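You operate a simulated robot arm through the tools that you are given. There is no shell and no other tool. Be economical: measure what you need, move in short steps, check, and stop when the job is done.

Carry out the task below with a simulated robot arm. There is one attempt and no reset: what you move stays moved.

## Task
End the review: strip off, charger out, tablet down, light back to grey.
Fine: switch off before the charger moves; stand it on the mat; GREY once. Set down upright: charger.
Where things are to end (x, y in the base frame): charger within 60 mm of [200, -20].

Only the result counts: the job must be done as asked and must still hold three seconds after the hand-in. Knocking over, shifting, dropping, spilling or breaking anything else fails it.

## Robot
A 6-joint arm with a two-finger parallel gripper, fixed in place. Base frame: the origin is at the foot of the arm, x ahead of it, y to its left, z up; the work surface is at about z = 1. Lengths are in mm, angles in degrees, forces in N, time in s.
With the tool pointing down near the work surface it reaches from about 120 to 500 mm from the base axis. Its first joint turns from -72.0 to 72.0 degrees. Payload 0.65 kg.
The tool frame sits at the grasp point between the pads (the TCP): z along the fingers, y along the line on which they close. The tips reach 25 mm beyond it. Largest opening 76 mm; finger width 18, thickness 10; the body of the gripper, 36 by 78 mm, starts 45 mm behind the TCP.
Orientation is told as [roll, pitch, yaw] about the base's x, y, z axes, in that order, counted from this pose: with the fingers straight down and closing along the base's y, the tool's x points along the base's -x, its y along +y and its z along -z.

## Interface
- The arm moves only by the tool send_rows. Its argument "steps" is a list of rows, each an object (a shift or turn left out is 0, a gripper value left out holds the last) with "offset": the shift along the tool's x, y, z in cm, a list of three; "angular": the turn, a rotation vector about the tool's x, y, z in degrees, a list of three; "gripper": the gripper command, from -1 (fully open) to 1 (shut), values between in proportion. In form: [{"offset": [x, y, z], "angular": [wx, wy, wz], "gripper": gripper}, ...]. A call has 1 to 10 rows; each row shifts and turns the commanded pose from where the row before left it, along the tool's axes as they then stand. A row lasts 0.2 s, in which the tool goes at most 50 mm and 8.6 degrees; a call with a longer step from one row to the next is refused whole, and so is a gripper value outside its range. Where a pose cannot be reached the arm comes as near as it can. A force on the tool above 90 N (or 10 N above the force at the start of the call, whichever is more), or a blocked arm, ends the call early, and 0.2 s more pass. Each finger travels about 108 mm/s and halts on what it meets, pressing with about 30 N; the grip force reading is that of the motor and also rises with nothing between the fingers. The clock runs only during rows and for 0.2 s after the last one: add rows that do not move to give the fingers time. The reply holds the time, the measured pose of the TCP, the force on the tool along the base axes, the opening and the grip force, in the units named above and with some noise, with the torque about the TCP (base axes, N m) and any sound that the robot's microphone picked up.
- Cameras (640 x 400 px; columns grow to the right, rows downward): "scene" is fixed at [9.8, 273.1, 410.3]; the picture's right is [-1.00, -0.07, 0.00], its down [-0.04, 0.52, -0.85] and it looks along [0.06, -0.85, -0.52] (base axes); focal length 214 px, centre (320, 200). "wrist" rides on the gripper at [58, 11, -81] in the tool frame; the picture's right is [-0.18, 0.98, 0.00], its down [-0.75, -0.14, -0.64] and it looks along [-0.63, -0.12, 0.77] (tool axes); focal length 243 px, centre (320, 200). There is no depth. A picture from a camera that has moved, and an enlarged one, comes with that camera's place and axes in the base frame and with its lens. The place of the scene camera against the robot may be out by one fixed shift of up to 25 mm in any direction.
- capture(camera): a new picture of that camera. No time passes.
- close_up(camera, box): a new picture of the part [left, top, right, bottom] of that camera's present view, enlarged. No time passes.
- sign_off(): hands the job in; it is judged then, once.

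Go step by step. Nothing tells you positions but the pictures and the camera data: compare them with the known pose of the tool, close in by small moves and look again before you grip or let go. The budget is 120 turns and 64 pictures, counting those below and the enlarged ones. Unless the task says otherwise, let go and move clear before handing in.

The tools are called after "Emit:" as name(argument=value, ...) on one line, values as JSON. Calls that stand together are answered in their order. send_rows: Moves the arm, as the interface text tells. Its arguments: {"type":"object","properties":{"steps":{"type":"array"}},"required":["steps"]} The other tools are called the same way: capture (camera) takes a picture; close_up (camera, box) takes an enlarged picture of a part of a camera's view; sign_off () hands the job in.

At the start:

```text
t: 0.0
tcp_pos: [239.3, -25.0, 395.5]
tcp_rot: [0.0, 0.0, 0.0]
ft_force: [-1.3, -0.2, 0.4]
moment: [-0.01, 0.02, -0.04]
width: 76.3
gripper_force: 0.1
```

scene: 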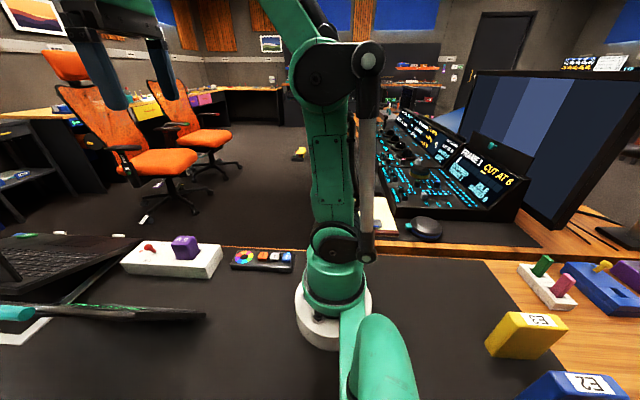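
wrist: 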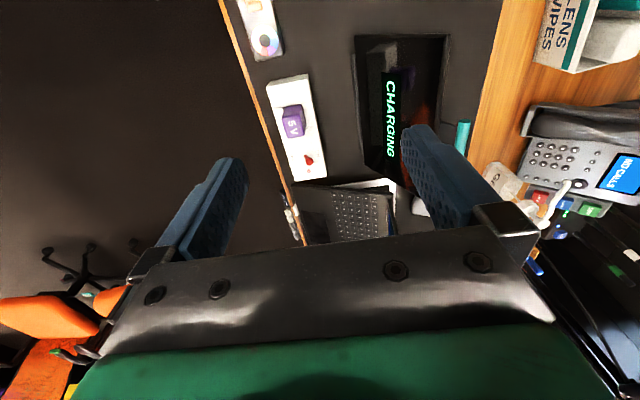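

I see a white power strip with a purple 5V charger and a red switch, a tablet propped up showing CHARGING, and a light remote with coloured buttons. I'll look closer before moving.

Emit:
close_up(camera="wrist", box=[220, 0, 480, 240])

Emit:
close_up(camera="scene", box=[0, 220, 310, 400])

Emit:
close_up(camera="scene", box=[110, 220, 310, 300])

```text
1.67 times, centred on (350, 120) of wrist
camera zoom: at [179.9, -13.9, 477.8], right [0.18, 0.98, 0.0], down [0.75, -0.14, 0.64], along [0.63, -0.12, -0.77], focal length 404 px, centre (270, 333)
```

zoom: 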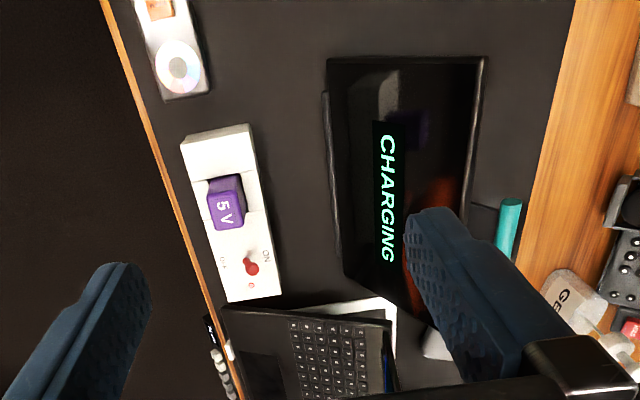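

```text
2.06 times, centred on (155, 310) of scene
camera zoom: at [9.8, 273.1, 410.3], right [-1.0, -0.07, 0.0], down [-0.04, 0.52, -0.85], along [0.06, -0.85, -0.52], focal length 443 px, centre (661, -27)
```

zoom: 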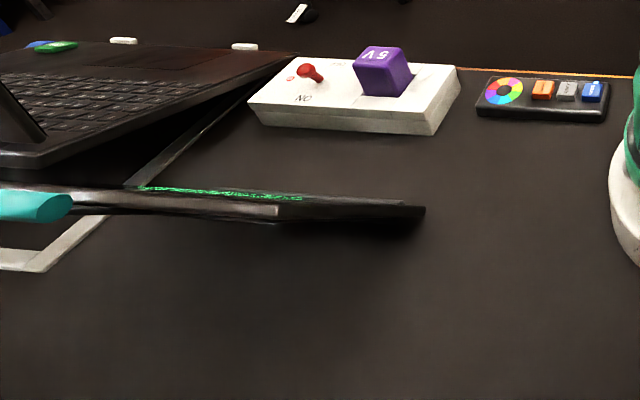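

```text
3.20 times, centred on (210, 260) of scene
camera zoom: at [9.8, 273.1, 410.3], right [-1.0, -0.07, 0.0], down [-0.04, 0.52, -0.85], along [0.06, -0.85, -0.52], focal length 686 px, centre (672, 8)
```

zoom: 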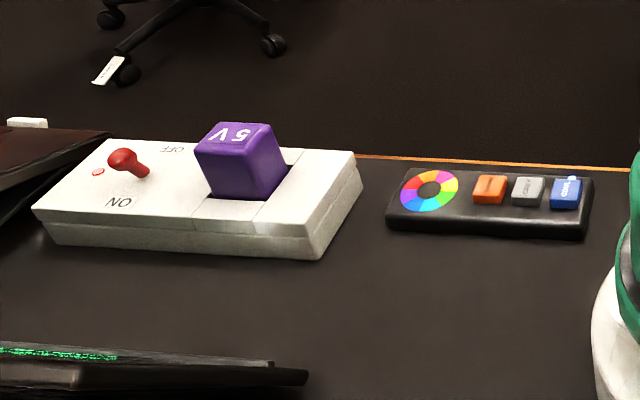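

The strip lies along x at about y=-91: charger near (344,-92), red lever near (422,-84). The remote's GREY button is near (138,-105), and the tablet spans about x 290–460, y 27–160. I'll move over the strip for a closer view.

Emit:
send_rows(steps=[{"offset": [-2.4, -1.2, 2.6]}, {"offset": [-2.4, -1.2, 2.6]}, {"offset": [-2.4, -1.2, 2.6]}, {"offset": [-2.4, -1.2, 2.6]}, {"offset": [-2.4, -1.2, 2.6]}])

Emit:
capture(camera="wrist")

Emit:
capture(camera="scene")

```text
t: 1.2
tcp_pos: [359.6, -84.2, 267.6]
tcp_rot: [0.0, 0.0, 0.0]
ft_force: [0.0, -0.5, -0.4]
moment: [0.03, 0.03, 0.0]
width: 76.0
gripper_force: 0.1
```

```text
58 pictures are left
camera wrist: at [301.0, -74.2, 348.6], right [0.18, 0.98, 0.0], down [0.75, -0.14, 0.64], along [0.63, -0.12, -0.77], focal length 243 px, centre (320, 200)
```

wrist: 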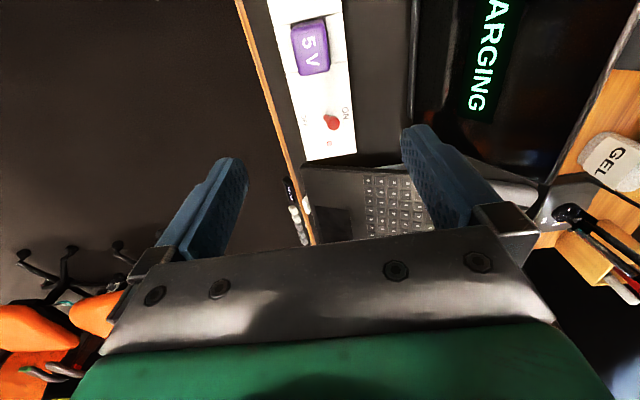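

```text
57 pictures are left
```

scene: 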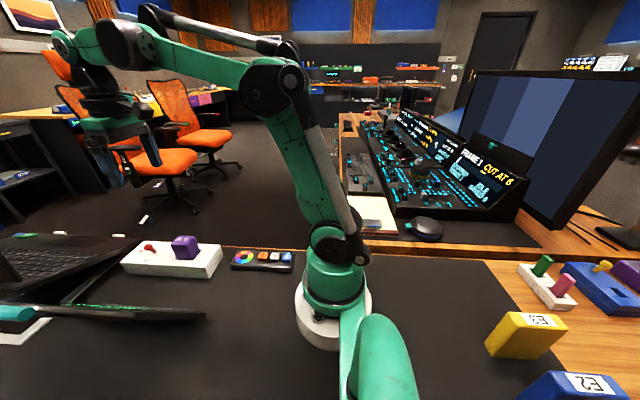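

Emit:
close_up(camera="wrist", box=[250, 0, 410, 170])

Emit:
close_up(camera="wrist", box=[380, 0, 640, 240])

Emit:
close_up(camera="scene", box=[0, 225, 230, 360])

```text
2.35 times, centred on (330, 85) of wrist
camera zoom: at [301.0, -74.2, 348.6], right [0.18, 0.98, 0.0], down [0.75, -0.14, 0.64], along [0.63, -0.12, -0.77], focal length 571 px, centre (296, 471)
```

zoom: 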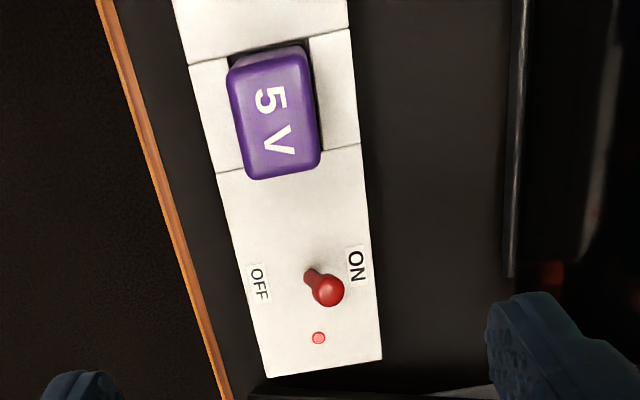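

```text
1.67 times, centred on (510, 120) of wrist
camera zoom: at [301.0, -74.2, 348.6], right [0.18, 0.98, 0.0], down [0.75, -0.14, 0.64], along [0.63, -0.12, -0.77], focal length 404 px, centre (3, 333)
```

zoom: 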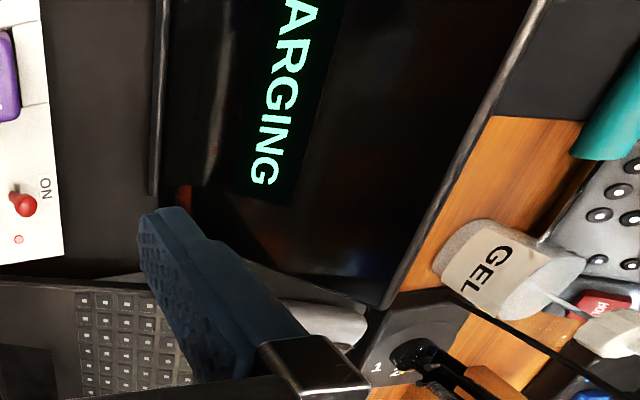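

```text
2.78 times, centred on (115, 292) of scene
camera zoom: at [9.8, 273.1, 410.3], right [-1.0, -0.07, 0.0], down [-0.04, 0.52, -0.85], along [0.06, -0.85, -0.52], focal length 597 px, centre (890, -57)
```

zoom: 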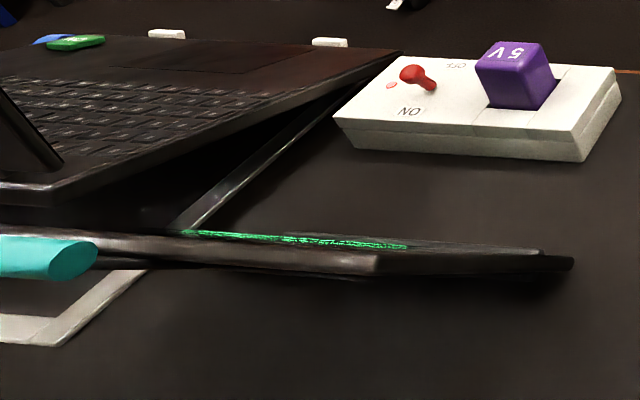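

The lever leans toward ON (+y), knob near (421,-80,55); OFF is toward -y. I'll close the fingers and come down beside it on the +y side.

Emit:
send_rows(steps=[{"offset": [-1.54, 0.9, 3.4], "gripper": 1}, {"offset": [-1.54, 0.9, 3.4]}, {"offset": [-1.54, 0.9, 3.4]}, {"offset": [-1.54, 0.9, 3.4]}, {"offset": [0, 0, 0]}])

Emit:
capture(camera="wrist")

Emit:
close_up(camera="scene", box=[0, 160, 260, 330])

```text
t: 2.4
tcp_pos: [421.7, -48.3, 128.8]
tcp_rot: [-0.1, 0.0, 0.0]
ft_force: [0.7, -0.8, 0.6]
moment: [-0.01, 0.01, -0.01]
width: 0.2
gripper_force: 23.3
```

```text
53 pictures are left
camera wrist: at [362.9, -37.3, 210.7], right [0.18, 0.98, 0.0], down [0.75, -0.14, 0.64], along [0.63, -0.12, -0.77], focal length 243 px, centre (320, 200)
```

wrist: 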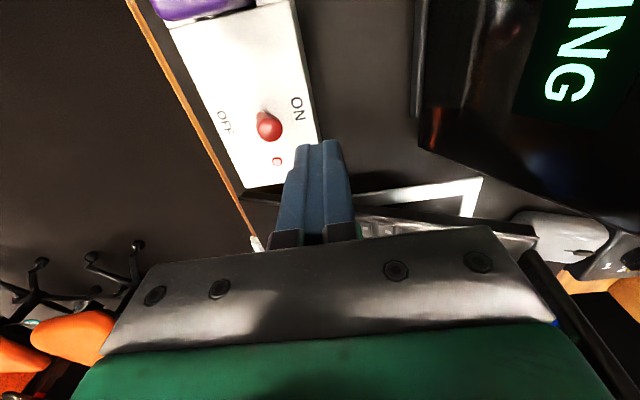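

```text
2.35 times, centred on (130, 245) of scene
camera zoom: at [9.8, 273.1, 410.3], right [-1.0, -0.07, 0.0], down [-0.04, 0.52, -0.85], along [0.06, -0.85, -0.52], focal length 505 px, centre (767, 94)
```

zoom: 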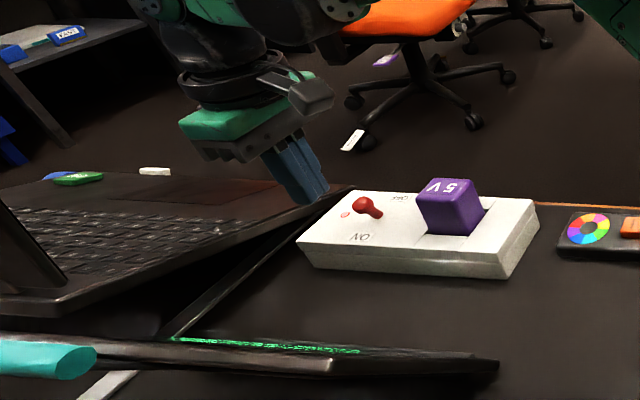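

Emit:
send_rows(steps=[{"offset": [0, 0, 2.9]}, {"offset": [0, 0, 2.9]}, {"offset": [0, 0, 0]}])

Emit:
capture(camera="wrist")

```text
t: 3.2
tcp_pos: [419.2, -50.5, 69.9]
tcp_rot: [0.1, 0.0, 0.0]
ft_force: [0.8, 0.7, 1.5]
moment: [-0.02, -0.03, 0.02]
width: 0.0
gripper_force: 23.4
```

```text
51 pictures are left
camera wrist: at [360.6, -39.2, 151.6], right [0.18, 0.98, 0.0], down [0.75, -0.14, 0.64], along [0.63, -0.12, -0.77], focal length 243 px, centre (320, 200)
```

wrist: 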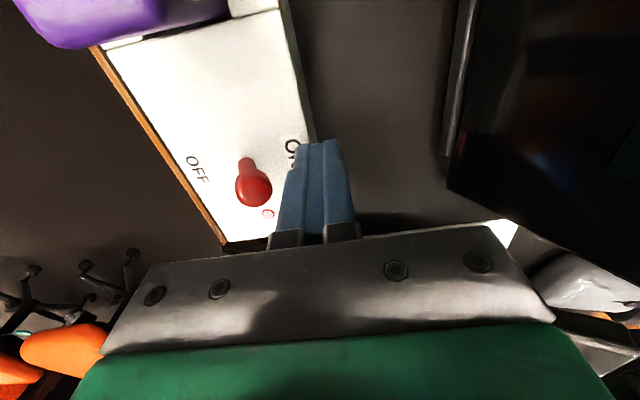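

The knob is about 20 mm to the -y side of the fingers, at matching x and height. I'll push it gently toward OFF.

Emit:
send_rows(steps=[{"offset": [0, -1.0, 0]}, {"offset": [0, -0.8, 0]}, {"offset": [0, -0.8, 0]}, {"offset": [0, -0.8, 0]}, {"offset": [0, 0, 0]}])

Emit:
capture(camera="wrist")

```text
t: 4.4
tcp_pos: [422.2, -80.9, 73.2]
tcp_rot: [0.4, -0.1, 0.2]
ft_force: [-5.5, 36.0, 37.9]
moment: [0.61, 0.11, -0.1]
width: 0.0
gripper_force: 23.2
```

```text
50 pictures are left
camera wrist: at [362.0, -71.3, 154.1], right [0.18, 0.98, 0.01], down [0.75, -0.14, 0.64], along [0.63, -0.11, -0.77], focal length 243 px, centre (320, 200)
```

wrist: 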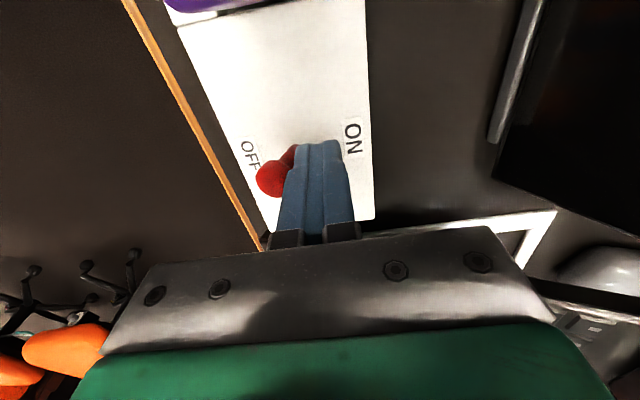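

The lever is over toward OFF with force building against its stop, so I back off and check.

Emit:
send_rows(steps=[{"offset": [0, 1.5, 0]}, {"offset": [0, 1.5, -2]}, {"offset": [0, 0, -4]}, {"offset": [2, 0, -4]}, {"offset": [4, -2, -2]}, {"offset": [0, 0, 0]}])

Emit:
capture(camera="wrist")

Emit:
close_up(camera="scene", box=[0, 160, 260, 330])

```text
t: 5.8
tcp_pos: [359.5, -72.2, 194.1]
tcp_rot: [-0.1, -0.1, 0.0]
ft_force: [0.0, 0.5, 0.7]
moment: [-0.01, 0.0, -0.02]
width: 0.0
gripper_force: 23.5
```

```text
49 pictures are left
camera wrist: at [300.3, -62.5, 275.5], right [0.18, 0.98, 0.0], down [0.75, -0.14, 0.64], along [0.63, -0.12, -0.77], focal length 243 px, centre (320, 200)
```

wrist: 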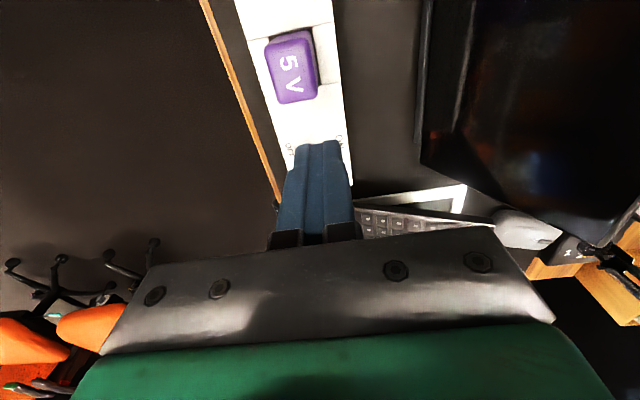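

```text
2.35 times, centred on (130, 245) of scene
camera zoom: at [9.8, 273.1, 410.3], right [-1.0, -0.07, 0.0], down [-0.04, 0.52, -0.85], along [0.06, -0.85, -0.52], focal length 505 px, centre (767, 94)
```

zoom: 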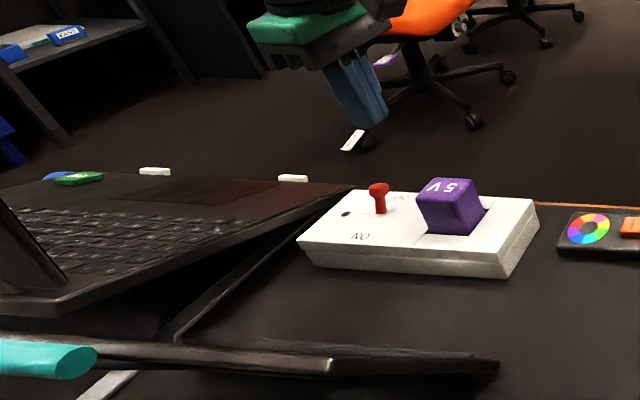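

LED is dark, the tablet no longer charges, and the strip has not moved: switched OFF. Now I open and position over the charger near (340,-92).

Emit:
send_rows(steps=[{"offset": [1.0, -1.0, 2.0], "gripper": -1}, {"offset": [0.95, -1.0, 2.0]}, {"offset": [0, 0, 0]}])

Emit:
capture(camera="wrist")

Emit:
close_up(camera="scene", box=[100, 160, 300, 290])

```text
t: 6.6
tcp_pos: [339.1, -93.4, 154.6]
tcp_rot: [0.0, 0.0, -0.1]
ft_force: [0.3, 0.2, 0.3]
moment: [-0.02, -0.01, 0.02]
width: 75.9
gripper_force: 0.1
```

```text
47 pictures are left
camera wrist: at [280.5, -82.7, 234.8], right [0.18, 0.98, 0.0], down [0.75, -0.14, 0.64], along [0.63, -0.12, -0.77], focal length 243 px, centre (320, 200)
```

wrist: 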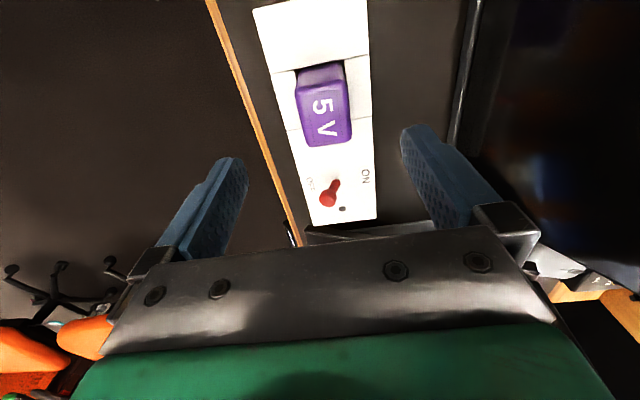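

```text
3.08 times, centred on (200, 225) of scene
camera zoom: at [9.8, 273.1, 410.3], right [-1.0, -0.07, 0.0], down [-0.04, 0.52, -0.85], along [0.06, -0.85, -0.52], focal length 660 px, centre (689, 123)
```

zoom: 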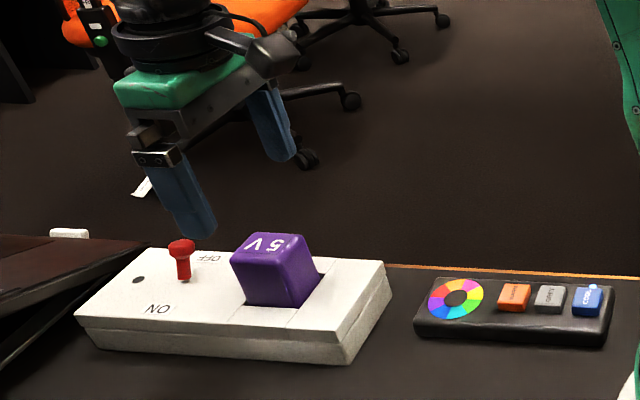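

Emit:
send_rows(steps=[{"offset": [-0.3, 0.12, 3.5]}, {"offset": [0, 0, 3.2]}, {"offset": [0, 0, 0]}])

Emit:
capture(camera="wrist")

Emit:
close_up(camera="scene", box=[100, 180, 260, 290])

```text
t: 7.4
tcp_pos: [344.4, -91.5, 85.6]
tcp_rot: [0.0, -0.1, 0.0]
ft_force: [-0.4, -0.5, -0.2]
moment: [0.02, -0.01, 0.01]
width: 76.1
gripper_force: 0.1
```

```text
45 pictures are left
camera wrist: at [284.2, -80.4, 166.5], right [0.18, 0.98, 0.0], down [0.75, -0.14, 0.64], along [0.63, -0.12, -0.77], focal length 243 px, centre (320, 200)
```

wrist: 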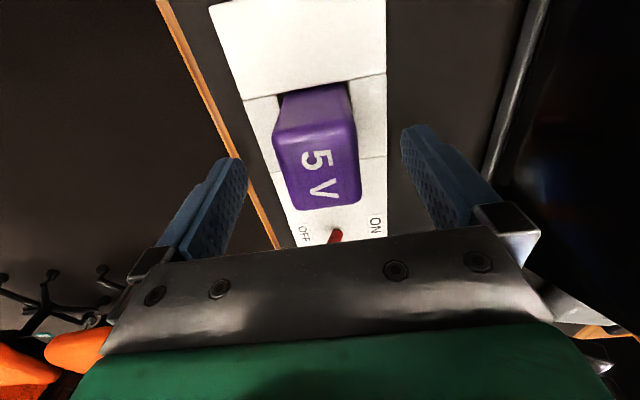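

```text
3.64 times, centred on (180, 235) of scene
camera zoom: at [9.8, 273.1, 410.3], right [-1.0, -0.07, 0.0], down [-0.04, 0.52, -0.85], along [0.06, -0.85, -0.52], focal length 780 px, centre (829, 73)
```

zoom: 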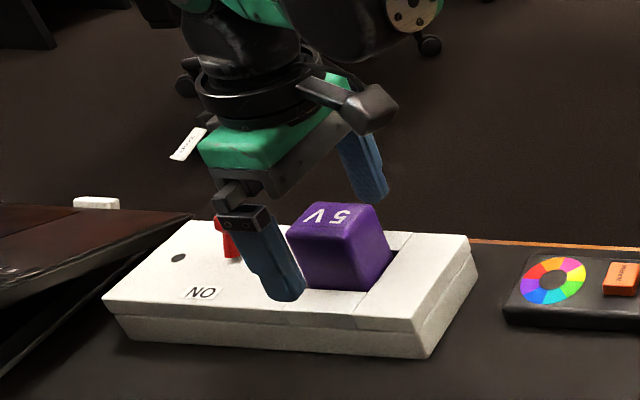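

Emit:
send_rows(steps=[{"offset": [0.2, -0.05, 1.4]}, {"offset": [0.2, 0, 1.3]}, {"offset": [0, 0, 0]}, {"offset": [0, 0, 0], "gripper": 1}, {"offset": [0, 0, 0]}, {"offset": [0, 0, 0]}])

Emit:
capture(camera="wrist")

Emit:
close_up(camera="scene", box=[100, 180, 260, 290])

```text
t: 8.8
tcp_pos: [339.3, -91.8, 57.9]
tcp_rot: [-0.1, 0.0, -0.1]
ft_force: [-0.3, 0.4, -2.3]
moment: [-0.04, 0.34, 0.01]
width: 71.6
gripper_force: 30.2
```

```text
43 pictures are left
camera wrist: at [280.5, -81.9, 139.2], right [0.18, 0.98, 0.0], down [0.75, -0.14, 0.64], along [0.63, -0.12, -0.77], focal length 243 px, centre (320, 200)
```

wrist: 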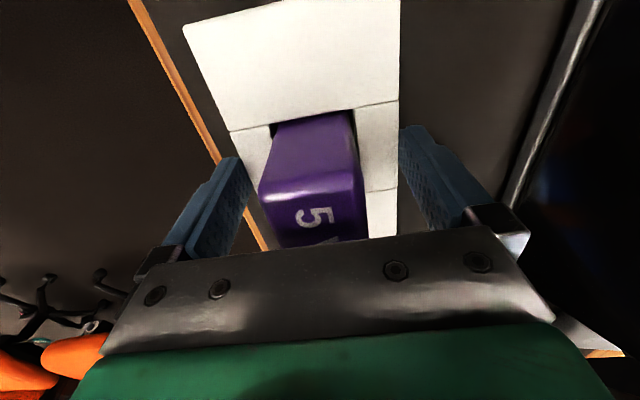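

```text
3.64 times, centred on (180, 235) of scene
camera zoom: at [9.9, 273.1, 410.3], right [-1.0, -0.07, 0.0], down [-0.04, 0.52, -0.85], along [0.06, -0.85, -0.52], focal length 780 px, centre (829, 73)
```

zoom: 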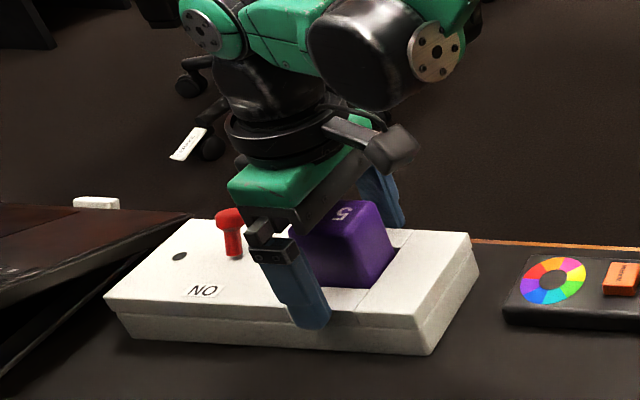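

The fingers stopped at 71.6 mm on the strip's sides, so its top is higher than I thought (about 38–40 mm) and the charger's top is about 85 mm. I'll open, rise and grip again higher, at x≈335.

Emit:
send_rows(steps=[{"offset": [0, 0, 0], "gripper": -1}, {"offset": [0, 0, 0]}, {"offset": [0, 0, -1.5]}, {"offset": [0.4, 0.1, 0]}, {"offset": [0, 0, 0]}])

Emit:
close_up(camera="scene", box=[100, 180, 260, 290])

Emit:
capture(camera="wrist")

```text
t: 10.0
tcp_pos: [335.8, -91.4, 73.6]
tcp_rot: [0.0, 0.1, 0.0]
ft_force: [-0.2, -0.6, 0.4]
moment: [-0.05, -0.03, -0.03]
width: 75.9
gripper_force: 0.0
```

```text
3.64 times, centred on (180, 235) of scene
camera zoom: at [9.8, 273.1, 410.3], right [-1.0, -0.07, 0.0], down [-0.04, 0.52, -0.85], along [0.06, -0.85, -0.52], focal length 780 px, centre (829, 73)
```

zoom: 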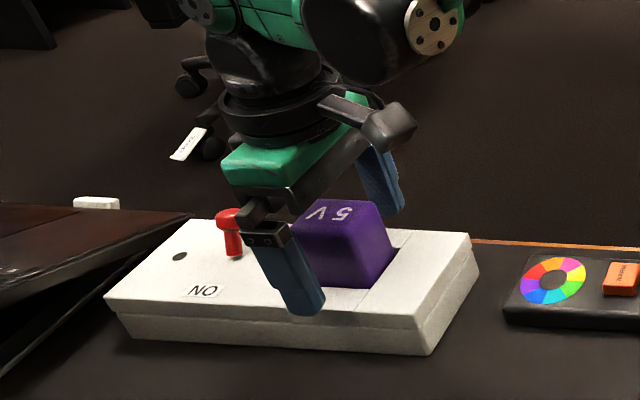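

```text
40 pictures are left
camera wrist: at [276.9, -81.1, 154.7], right [0.18, 0.98, 0.0], down [0.75, -0.14, 0.64], along [0.63, -0.12, -0.77], focal length 243 px, centre (320, 200)
```

wrist: 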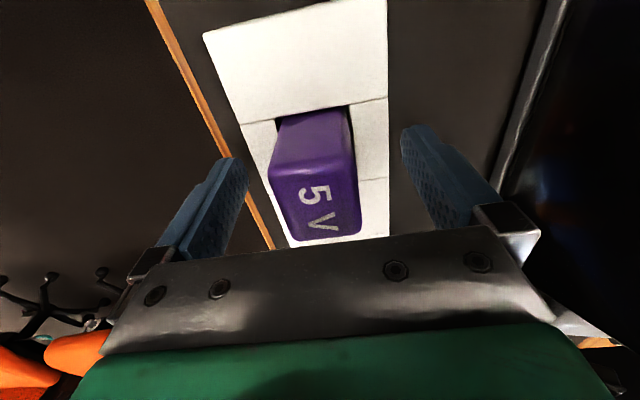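

Emit:
send_rows(steps=[{"offset": [0, 0, 0.3], "gripper": 1}, {"offset": [0, 0, 0]}, {"offset": [0, 0, 0]}, {"offset": [0, 0, 0]}])

Emit:
close_up(camera="scene", box=[100, 180, 260, 290])

```text
t: 11.0
tcp_pos: [337.0, -91.8, 72.2]
tcp_rot: [0.0, 0.0, 0.0]
ft_force: [-1.2, -2.9, 22.9]
moment: [-0.07, -0.02, 0.01]
width: 32.5
gripper_force: 29.9
```

```text
3.64 times, centred on (180, 235) of scene
camera zoom: at [9.8, 273.2, 410.3], right [-1.0, -0.07, 0.0], down [-0.04, 0.52, -0.85], along [0.06, -0.85, -0.52], focal length 780 px, centre (829, 73)
```

zoom: 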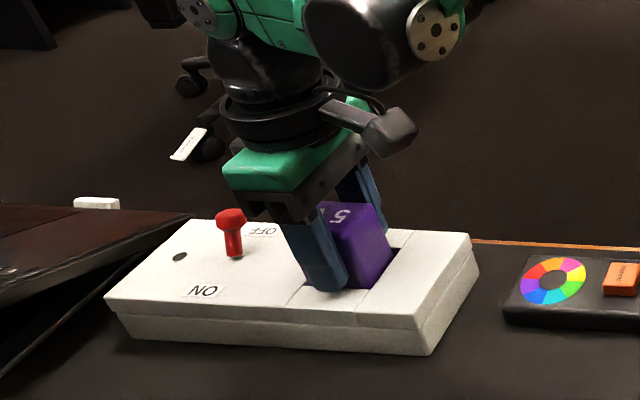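

Gripped at 32.5 mm. I'll lift straight up in small steps and check that the strip stays put.

Emit:
send_rows(steps=[{"offset": [0, 0, -0.5]}, {"offset": [0, 0, -0.7]}, {"offset": [0, 0, -1.0]}, {"offset": [0, 0, 0]}])

Emit:
close_up(camera="scene", box=[100, 180, 260, 290])

```text
t: 12.0
tcp_pos: [336.2, -91.3, 92.8]
tcp_rot: [0.0, 0.0, 0.1]
ft_force: [-1.0, 0.5, -1.1]
moment: [0.0, 0.01, -0.01]
width: 32.5
gripper_force: 29.7
```

```text
3.64 times, centred on (180, 235) of scene
camera zoom: at [9.9, 273.1, 410.3], right [-1.0, -0.07, 0.0], down [-0.04, 0.52, -0.85], along [0.06, -0.85, -0.52], focal length 780 px, centre (829, 73)
```

zoom: 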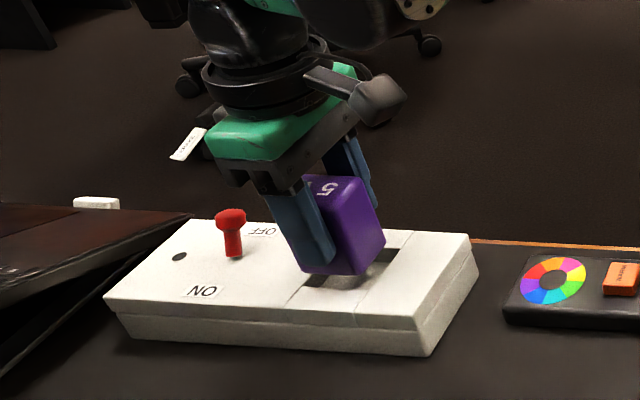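

Emit:
send_rows(steps=[{"offset": [0, 0, -2.5]}, {"offset": [0, 0, -2.5]}, {"offset": [0, 0, -2.5]}, {"offset": [3, 1, 0]}, {"offset": [0, 0, 0]}])

Emit:
close_up(camera="scene", box=[100, 140, 300, 290])

Emit:
capture(camera="wrist")

```text
t: 13.2
tcp_pos: [306.3, -79.5, 167.4]
tcp_rot: [0.0, 0.0, 0.0]
ft_force: [-0.1, 0.1, -0.2]
moment: [0.01, -0.01, 0.0]
width: 32.5
gripper_force: 29.9
```

```text
2.67 times, centred on (200, 215) of scene
camera zoom: at [9.8, 273.1, 410.3], right [-1.0, -0.07, 0.0], down [-0.04, 0.52, -0.85], along [0.06, -0.85, -0.52], focal length 572 px, centre (640, 160)
```

zoom: 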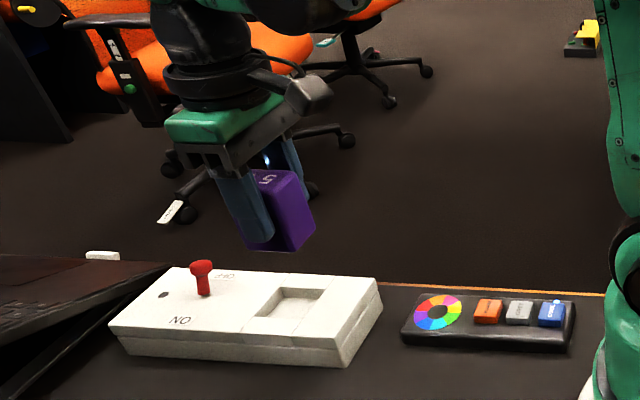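

```text
36 pictures are left
camera wrist: at [247.2, -68.7, 247.2], right [0.18, 0.98, 0.0], down [0.75, -0.14, 0.64], along [0.63, -0.12, -0.77], focal length 243 px, centre (320, 200)
```

wrist: 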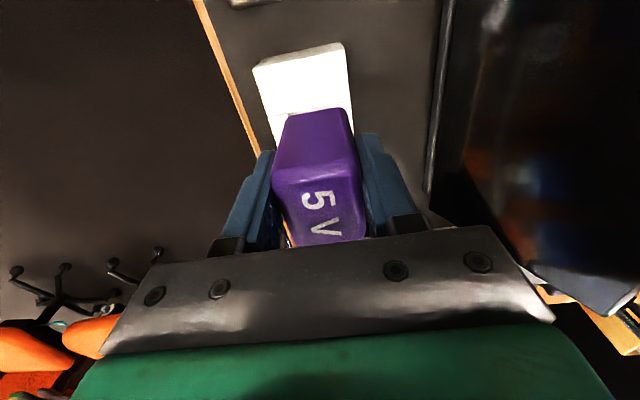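

The charger is free and the strip is unmoved. I'll carry it to (200,-20) and lower partway.

Emit:
send_rows(steps=[{"offset": [3.5, 2.0, 0]}, {"offset": [3.5, 2.0, 0]}, {"offset": [3.6, 1.95, 0]}, {"offset": [0, 0, 3.5]}, {"offset": [0, 0, 3.5]}, {"offset": [0, 0, 2.5]}, {"offset": [0, 0, 0]}])

Emit:
close_up(camera="scene", box=[140, 200, 340, 340])

Emit:
capture(camera="wrist")

```text
t: 14.8
tcp_pos: [201.1, -21.0, 71.2]
tcp_rot: [0.1, -0.1, 0.0]
ft_force: [-0.3, -0.5, -1.8]
moment: [-0.02, -0.01, 0.0]
width: 32.5
gripper_force: 29.9
```

```text
2.86 times, centred on (240, 270) of scene
camera zoom: at [9.8, 273.1, 410.3], right [-1.0, -0.07, 0.0], down [-0.04, 0.52, -0.85], along [0.06, -0.85, -0.52], focal length 613 px, centre (549, 0)
```

zoom: 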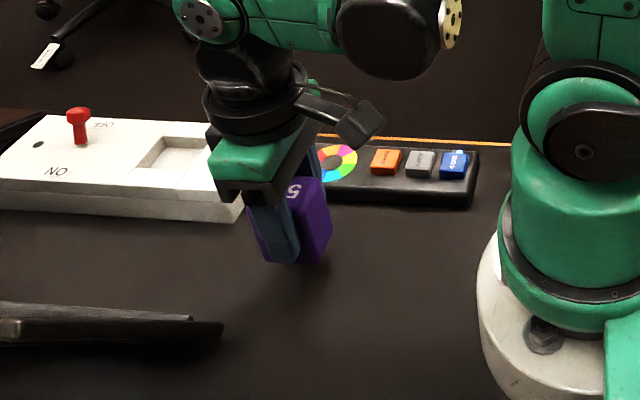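

```text
34 pictures are left
camera wrist: at [141.5, -10.5, 153.2], right [0.18, 0.98, 0.0], down [0.75, -0.14, 0.64], along [0.63, -0.12, -0.77], focal length 243 px, centre (320, 200)
```

wrist: 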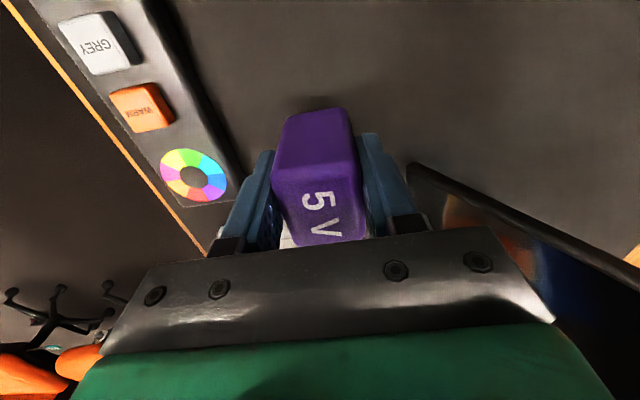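

Emit:
send_rows(steps=[{"offset": [0, 0, 1.0]}, {"offset": [0, 0, 0.8]}, {"offset": [0, 0, 0]}])

Emit:
close_up(camera="scene", box=[190, 240, 270, 300])

```text
t: 15.6
tcp_pos: [200.9, -22.1, 54.9]
tcp_rot: [0.0, 0.1, 0.1]
ft_force: [-0.4, 0.6, -0.3]
moment: [0.0, 0.01, 0.01]
width: 32.5
gripper_force: 30.1
```

```text
6.67 times, centred on (230, 270) of scene
camera zoom: at [9.8, 273.1, 410.3], right [-1.0, -0.07, 0.0], down [-0.04, 0.52, -0.85], along [0.06, -0.85, -0.52], focal length 1430 px, centre (920, -267)
```

zoom: 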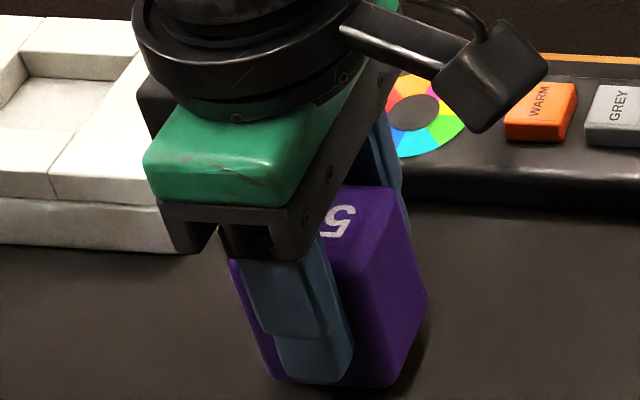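

Emit:
send_rows(steps=[{"offset": [0, 0, 1.0]}, {"offset": [0, 0, 0.4]}, {"offset": [0, 0, 0]}])

```text
t: 16.4
tcp_pos: [200.2, -20.6, 41.1]
tcp_rot: [-0.1, -0.1, 0.0]
ft_force: [2.6, -6.1, 19.8]
moment: [-0.08, -0.02, -0.01]
width: 32.8
gripper_force: 29.4
```

The charger has touched the mat. I'll relieve the push slightly, open and rise.

Emit:
send_rows(steps=[{"offset": [0, 0, -0.1]}, {"offset": [0, 0, 0], "gripper": -0.4}, {"offset": [0, 0, 0]}, {"offset": [0, 0, 0]}, {"offset": [0, 0, -3]}, {"offset": [0, 0, -4]}, {"offset": [0, 0, -4]}, {"offset": [0, 0, 0]}])

Emit:
capture(camera="wrist")

Emit:
close_up(camera="scene", box=[120, 210, 320, 340])

```text
t: 18.2
tcp_pos: [201.2, -20.3, 154.1]
tcp_rot: [0.0, 0.1, 0.0]
ft_force: [-0.7, -0.2, -0.1]
moment: [0.03, 0.01, -0.03]
width: 53.2
gripper_force: 0.2
```

```text
32 pictures are left
camera wrist: at [140.9, -8.5, 234.1], right [0.18, 0.98, 0.0], down [0.75, -0.14, 0.64], along [0.63, -0.12, -0.77], focal length 243 px, centre (320, 200)
```

wrist: 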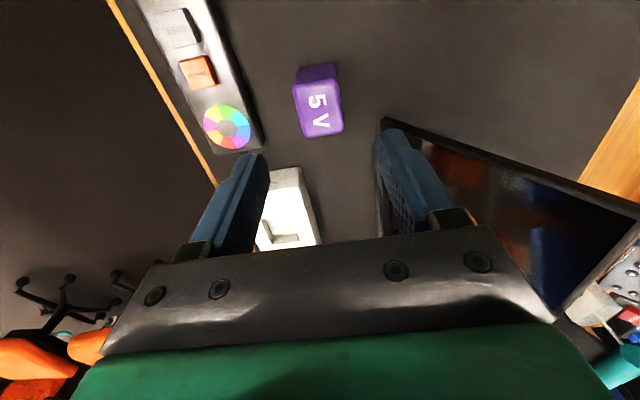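

```text
3.08 times, centred on (220, 275) of scene
camera zoom: at [9.8, 273.1, 410.3], right [-1.0, -0.07, 0.0], down [-0.04, 0.52, -0.85], along [0.06, -0.85, -0.52], focal length 660 px, centre (628, -31)
```

zoom: 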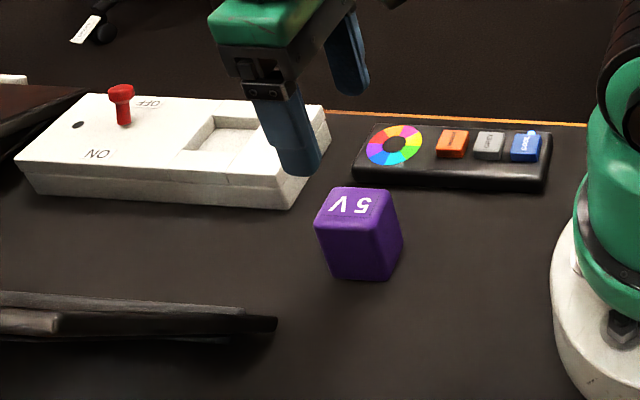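

The charger stands upright at about (200,-20). Next GREY, around (141,-102, 35): I'll close the fingers and move above it for a check.

Emit:
send_rows(steps=[{"offset": [2, -2.7, 0], "gripper": 1}, {"offset": [2, -2.7, 0]}, {"offset": [2, -2.77, 0]}, {"offset": [0, 0, 3.4]}, {"offset": [0, 0, 0]}])

Emit:
capture(camera="wrist")

Emit:
close_up(camera="scene", box=[200, 200, 320, 290])

```text
t: 19.4
tcp_pos: [141.9, -104.1, 119.3]
tcp_rot: [0.0, 0.0, -0.1]
ft_force: [-0.2, 1.4, 1.2]
moment: [-0.02, 0.02, 0.01]
width: 0.0
gripper_force: 23.6
```

```text
30 pictures are left
camera wrist: at [82.6, -92.8, 199.8], right [0.18, 0.98, 0.0], down [0.75, -0.14, 0.64], along [0.63, -0.12, -0.77], focal length 243 px, centre (320, 200)
```

wrist: 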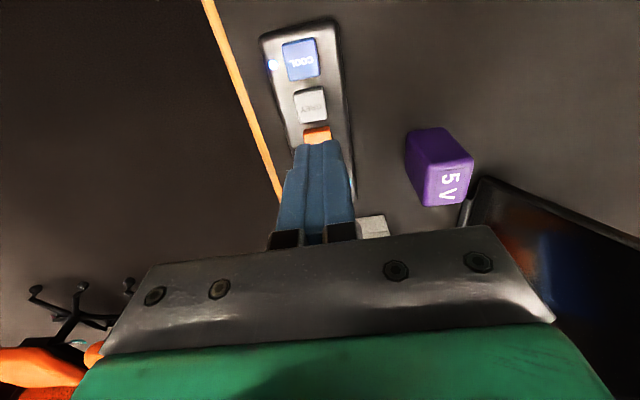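

```text
4.44 times, centred on (260, 245) of scene
camera zoom: at [9.8, 273.1, 410.3], right [-1.0, -0.07, 0.0], down [-0.04, 0.52, -0.85], along [0.06, -0.85, -0.52], focal length 953 px, centre (587, 0)
```

zoom: 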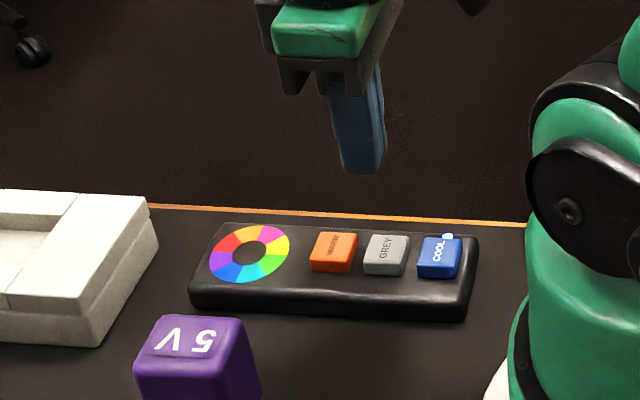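

GREY refines to about (139.5,-110.5, z≈20). COOL's small light is lit now. I'll lower to just above and look again.

Emit:
send_rows(steps=[{"offset": [0.24, -0.64, 2.0]}, {"offset": [0, 0, 2.9]}, {"offset": [0, 0, 0]}])

Emit:
capture(camera="wrist")

Emit:
close_up(camera="scene", box=[200, 200, 320, 290])

```text
t: 20.2
tcp_pos: [138.1, -110.3, 68.6]
tcp_rot: [-0.1, 0.1, 0.0]
ft_force: [-0.9, -0.2, -0.5]
moment: [0.0, -0.02, 0.0]
width: 0.0
gripper_force: 23.8
```

```text
28 pictures are left
camera wrist: at [78.6, -99.6, 149.6], right [0.18, 0.98, 0.0], down [0.75, -0.14, 0.64], along [0.63, -0.12, -0.77], focal length 243 px, centre (320, 200)
```

wrist: 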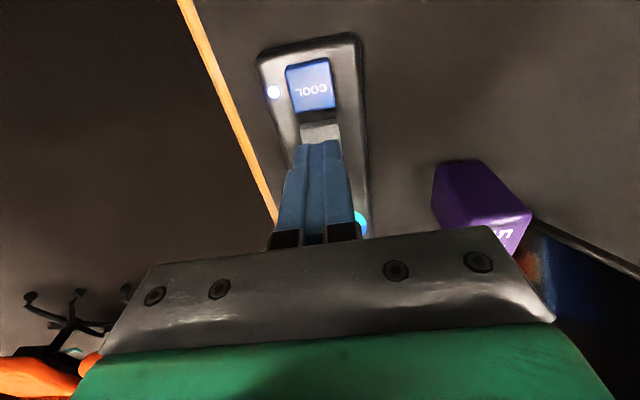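

```text
4.44 times, centred on (260, 245) of scene
camera zoom: at [9.8, 273.1, 410.3], right [-1.0, -0.07, 0.0], down [-0.04, 0.52, -0.85], along [0.06, -0.85, -0.52], focal length 953 px, centre (587, 0)
```

zoom: 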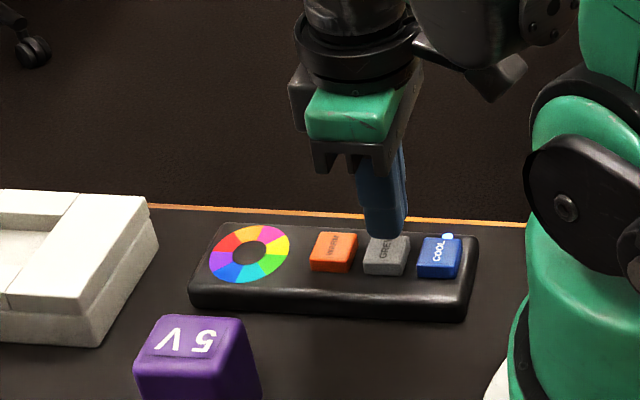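

Aligned over GREY. I'll press down slowly, one continuous press.

Emit:
send_rows(steps=[{"offset": [0, 0, 1.0]}, {"offset": [0, 0, 0.4]}, {"offset": [0, 0, 0]}])

Emit:
close_up(camera="scene", box=[200, 200, 320, 290])

```text
t: 21.0
tcp_pos: [139.4, -110.9, 55.0]
tcp_rot: [0.0, 0.0, 0.1]
ft_force: [-0.5, -0.9, -0.3]
moment: [-0.02, -0.02, 0.0]
width: 0.2
gripper_force: 24.3
```

```text
4.44 times, centred on (260, 245) of scene
camera zoom: at [9.8, 273.1, 410.3], right [-1.0, -0.07, 0.0], down [-0.04, 0.52, -0.85], along [0.06, -0.85, -0.52], focal length 953 px, centre (587, 0)
```

zoom: 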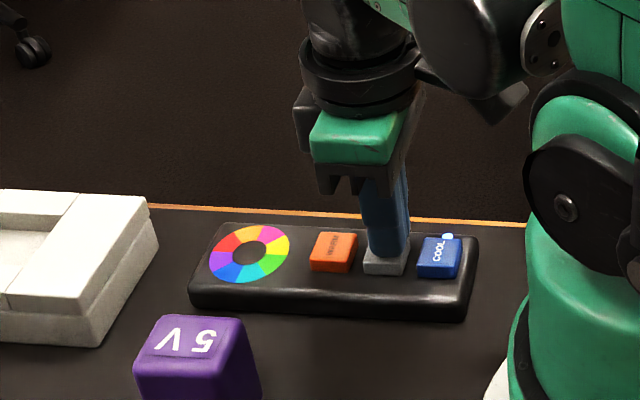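

Emit:
send_rows(steps=[{"offset": [-0.05, 0, 0.2]}, {"offset": [0, 0, 0.2]}, {"offset": [0, 0, 0.1]}])

```text
t: 21.8
tcp_pos: [138.6, -109.1, 49.8]
tcp_rot: [0.0, 0.0, 0.2]
ft_force: [-0.6, -0.5, 1.6]
moment: [-0.02, -0.02, -0.03]
width: 0.1
gripper_force: 23.2
heard: click
```

A click was heard: GREY is pressed. I rise and check.

Emit:
send_rows(steps=[{"offset": [0, 0, -2]}, {"offset": [0, 0, -4]}, {"offset": [0, 0, -4]}, {"offset": [0, 0, 0]}])

Emit:
close_up(camera="scene", box=[200, 200, 320, 290])

```text
t: 22.8
tcp_pos: [137.2, -109.3, 149.8]
tcp_rot: [-0.1, 0.0, 0.1]
ft_force: [-0.2, -0.7, -1.0]
moment: [-0.01, -0.01, 0.0]
width: 0.0
gripper_force: 23.7
```

```text
4.44 times, centred on (260, 245) of scene
camera zoom: at [9.8, 273.1, 410.3], right [-1.0, -0.07, 0.0], down [-0.04, 0.52, -0.85], along [0.06, -0.85, -0.52], focal length 953 px, centre (587, 0)
```

zoom: 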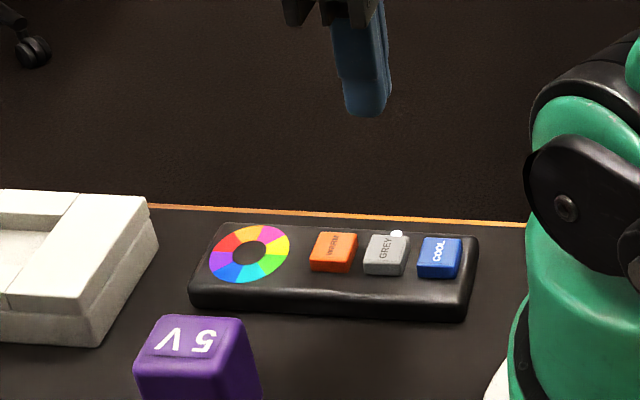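

GREY's indicator is lit, COOL's is out. Now the tablet: I'll go up and across for a view of how it is propped.

Emit:
send_rows(steps=[{"offset": [0, 0, -4.5]}, {"offset": [0, 0, -4.5]}, {"offset": [0, 4, 0]}, {"offset": [0, 4, 0]}, {"offset": [0, 4, 0]}, {"offset": [0, 4.2, 0]}, {"offset": [0, 0, 0]}])

Emit:
capture(camera="wrist")

Emit:
close_up(camera="scene", box=[0, 260, 240, 400])

```text
t: 24.4
tcp_pos: [136.2, 50.0, 238.2]
tcp_rot: [-0.1, 0.1, 0.0]
ft_force: [0.4, 0.4, 0.2]
moment: [0.0, 0.0, 0.01]
width: 0.1
gripper_force: 23.5
```

```text
24 pictures are left
camera wrist: at [76.9, 61.8, 318.8], right [0.18, 0.98, 0.0], down [0.75, -0.14, 0.64], along [0.63, -0.12, -0.77], focal length 243 px, centre (320, 200)
```

wrist: 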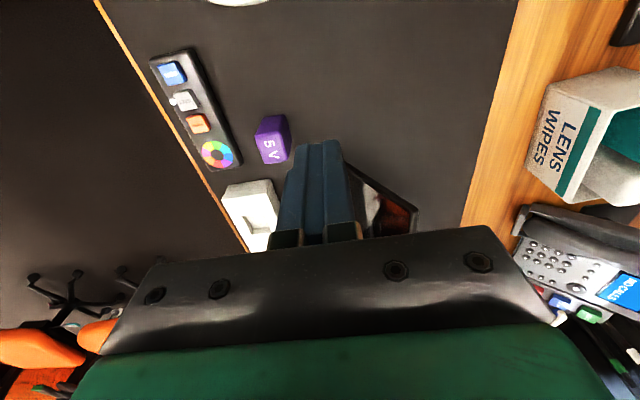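

```text
2.67 times, centred on (120, 330) of scene
camera zoom: at [9.8, 273.1, 410.3], right [-1.0, -0.07, 0.0], down [-0.04, 0.52, -0.85], along [0.06, -0.85, -0.52], focal length 572 px, centre (853, -147)
```

zoom: 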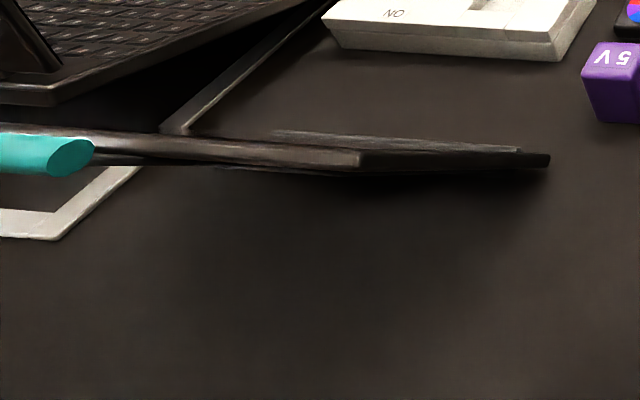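

The geometry suggests the tablet stands about 60° steep: bottom edge at y≈30, top edge at y≈118, z≈165, x 238–469, with a teal thing behind it. I'll tilt the wrist camera to see its back side.

Emit:
send_rows(steps=[{"offset": [-2.5, 4.0, 0]}, {"offset": [-2.5, 4.0, 0]}, {"offset": [0, 0, 0], "angular": [0, -8, 0]}, {"offset": [0, 0, 0], "angular": [0, -8, 0]}, {"offset": [0, 0, 0], "angular": [0, -8, 0]}, {"offset": [0, 0, 0], "angular": [0, -8, 0]}, {"offset": [0, 0, 0], "angular": [0, -8, 0]}, {"offset": [0, 0, 0]}])

Emit:
capture(camera="wrist")

```text
t: 26.2
tcp_pos: [188.9, 133.2, 239.3]
tcp_rot: [0.0, -40.1, 0.0]
ft_force: [-0.3, -0.7, 0.3]
moment: [-0.03, -0.01, -0.02]
width: 0.1
gripper_force: 23.8
```

```text
22 pictures are left
camera wrist: at [90.8, 143.9, 263.8], right [0.14, 0.98, 0.12], down [0.16, -0.14, 0.98], along [0.98, -0.12, -0.18], focal length 243 px, centre (320, 200)
```

wrist: 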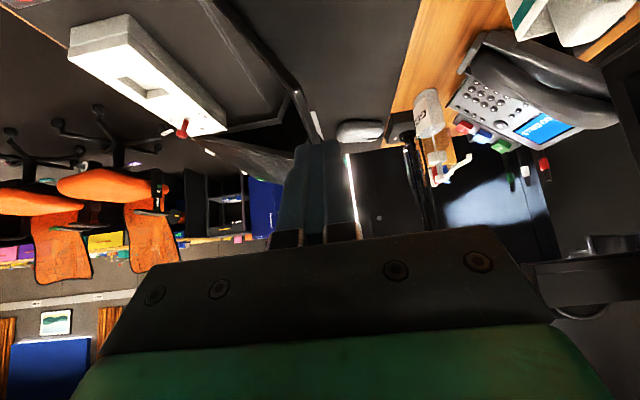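

Emit:
close_up(camera="wrist", box=[180, 0, 400, 150])

```text
2.67 times, centred on (290, 75) of wrist
camera zoom: at [90.8, 143.9, 263.8], right [0.14, 0.98, 0.12], down [0.16, -0.14, 0.98], along [0.98, -0.12, -0.18], focal length 647 px, centre (400, 533)
```

zoom: 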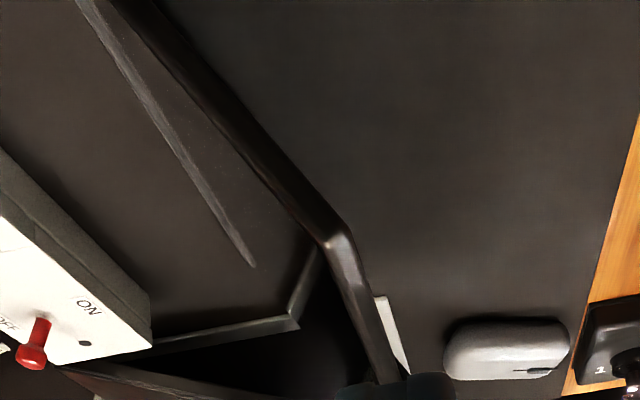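

The tablet's top edge shows at (238–469, ~119, ~160), with a teal grip behind near (368,150,170). I'll straighten the tool, rise, open the fingers and look down at it.

Emit:
send_rows(steps=[{"angular": [0, 8, 0], "gripper": -1}, {"angular": [0, 8, 0]}, {"angular": [0, 8, 0]}, {"angular": [0, 8, 0]}, {"angular": [0, 8, 0]}, {"offset": [0, 0, -4.5]}, {"offset": [0, 0, -4.5]}, {"offset": [-4, 0, 0]}, {"offset": [-4, 0, 0]}, {"offset": [-4, 0, 0]}])

Emit:
capture(camera="wrist")

```text
t: 28.4
tcp_pos: [309.4, 132.8, 330.1]
tcp_rot: [0.0, 0.0, 0.0]
ft_force: [-0.3, 0.1, -0.5]
moment: [0.0, -0.01, 0.03]
width: 76.2
gripper_force: 0.1
```

```text
20 pictures are left
camera wrist: at [248.9, 143.6, 410.9], right [0.18, 0.98, 0.0], down [0.75, -0.14, 0.64], along [0.63, -0.12, -0.77], focal length 243 px, centre (320, 200)
```

wrist: 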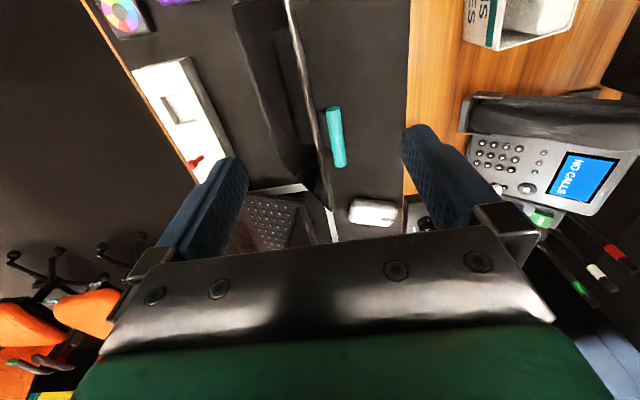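

Emit:
close_up(camera="wrist", box=[220, 0, 420, 240])

```text
1.67 times, centred on (320, 120) of wrist
camera zoom: at [248.9, 143.6, 410.9], right [0.18, 0.98, 0.0], down [0.75, -0.14, 0.64], along [0.63, -0.12, -0.77], focal length 404 px, centre (320, 333)
```

zoom: 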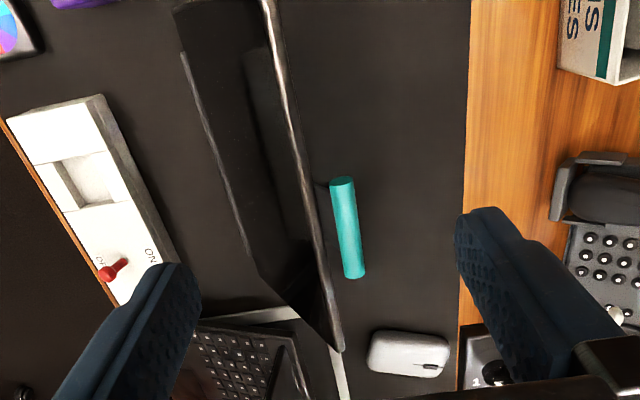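

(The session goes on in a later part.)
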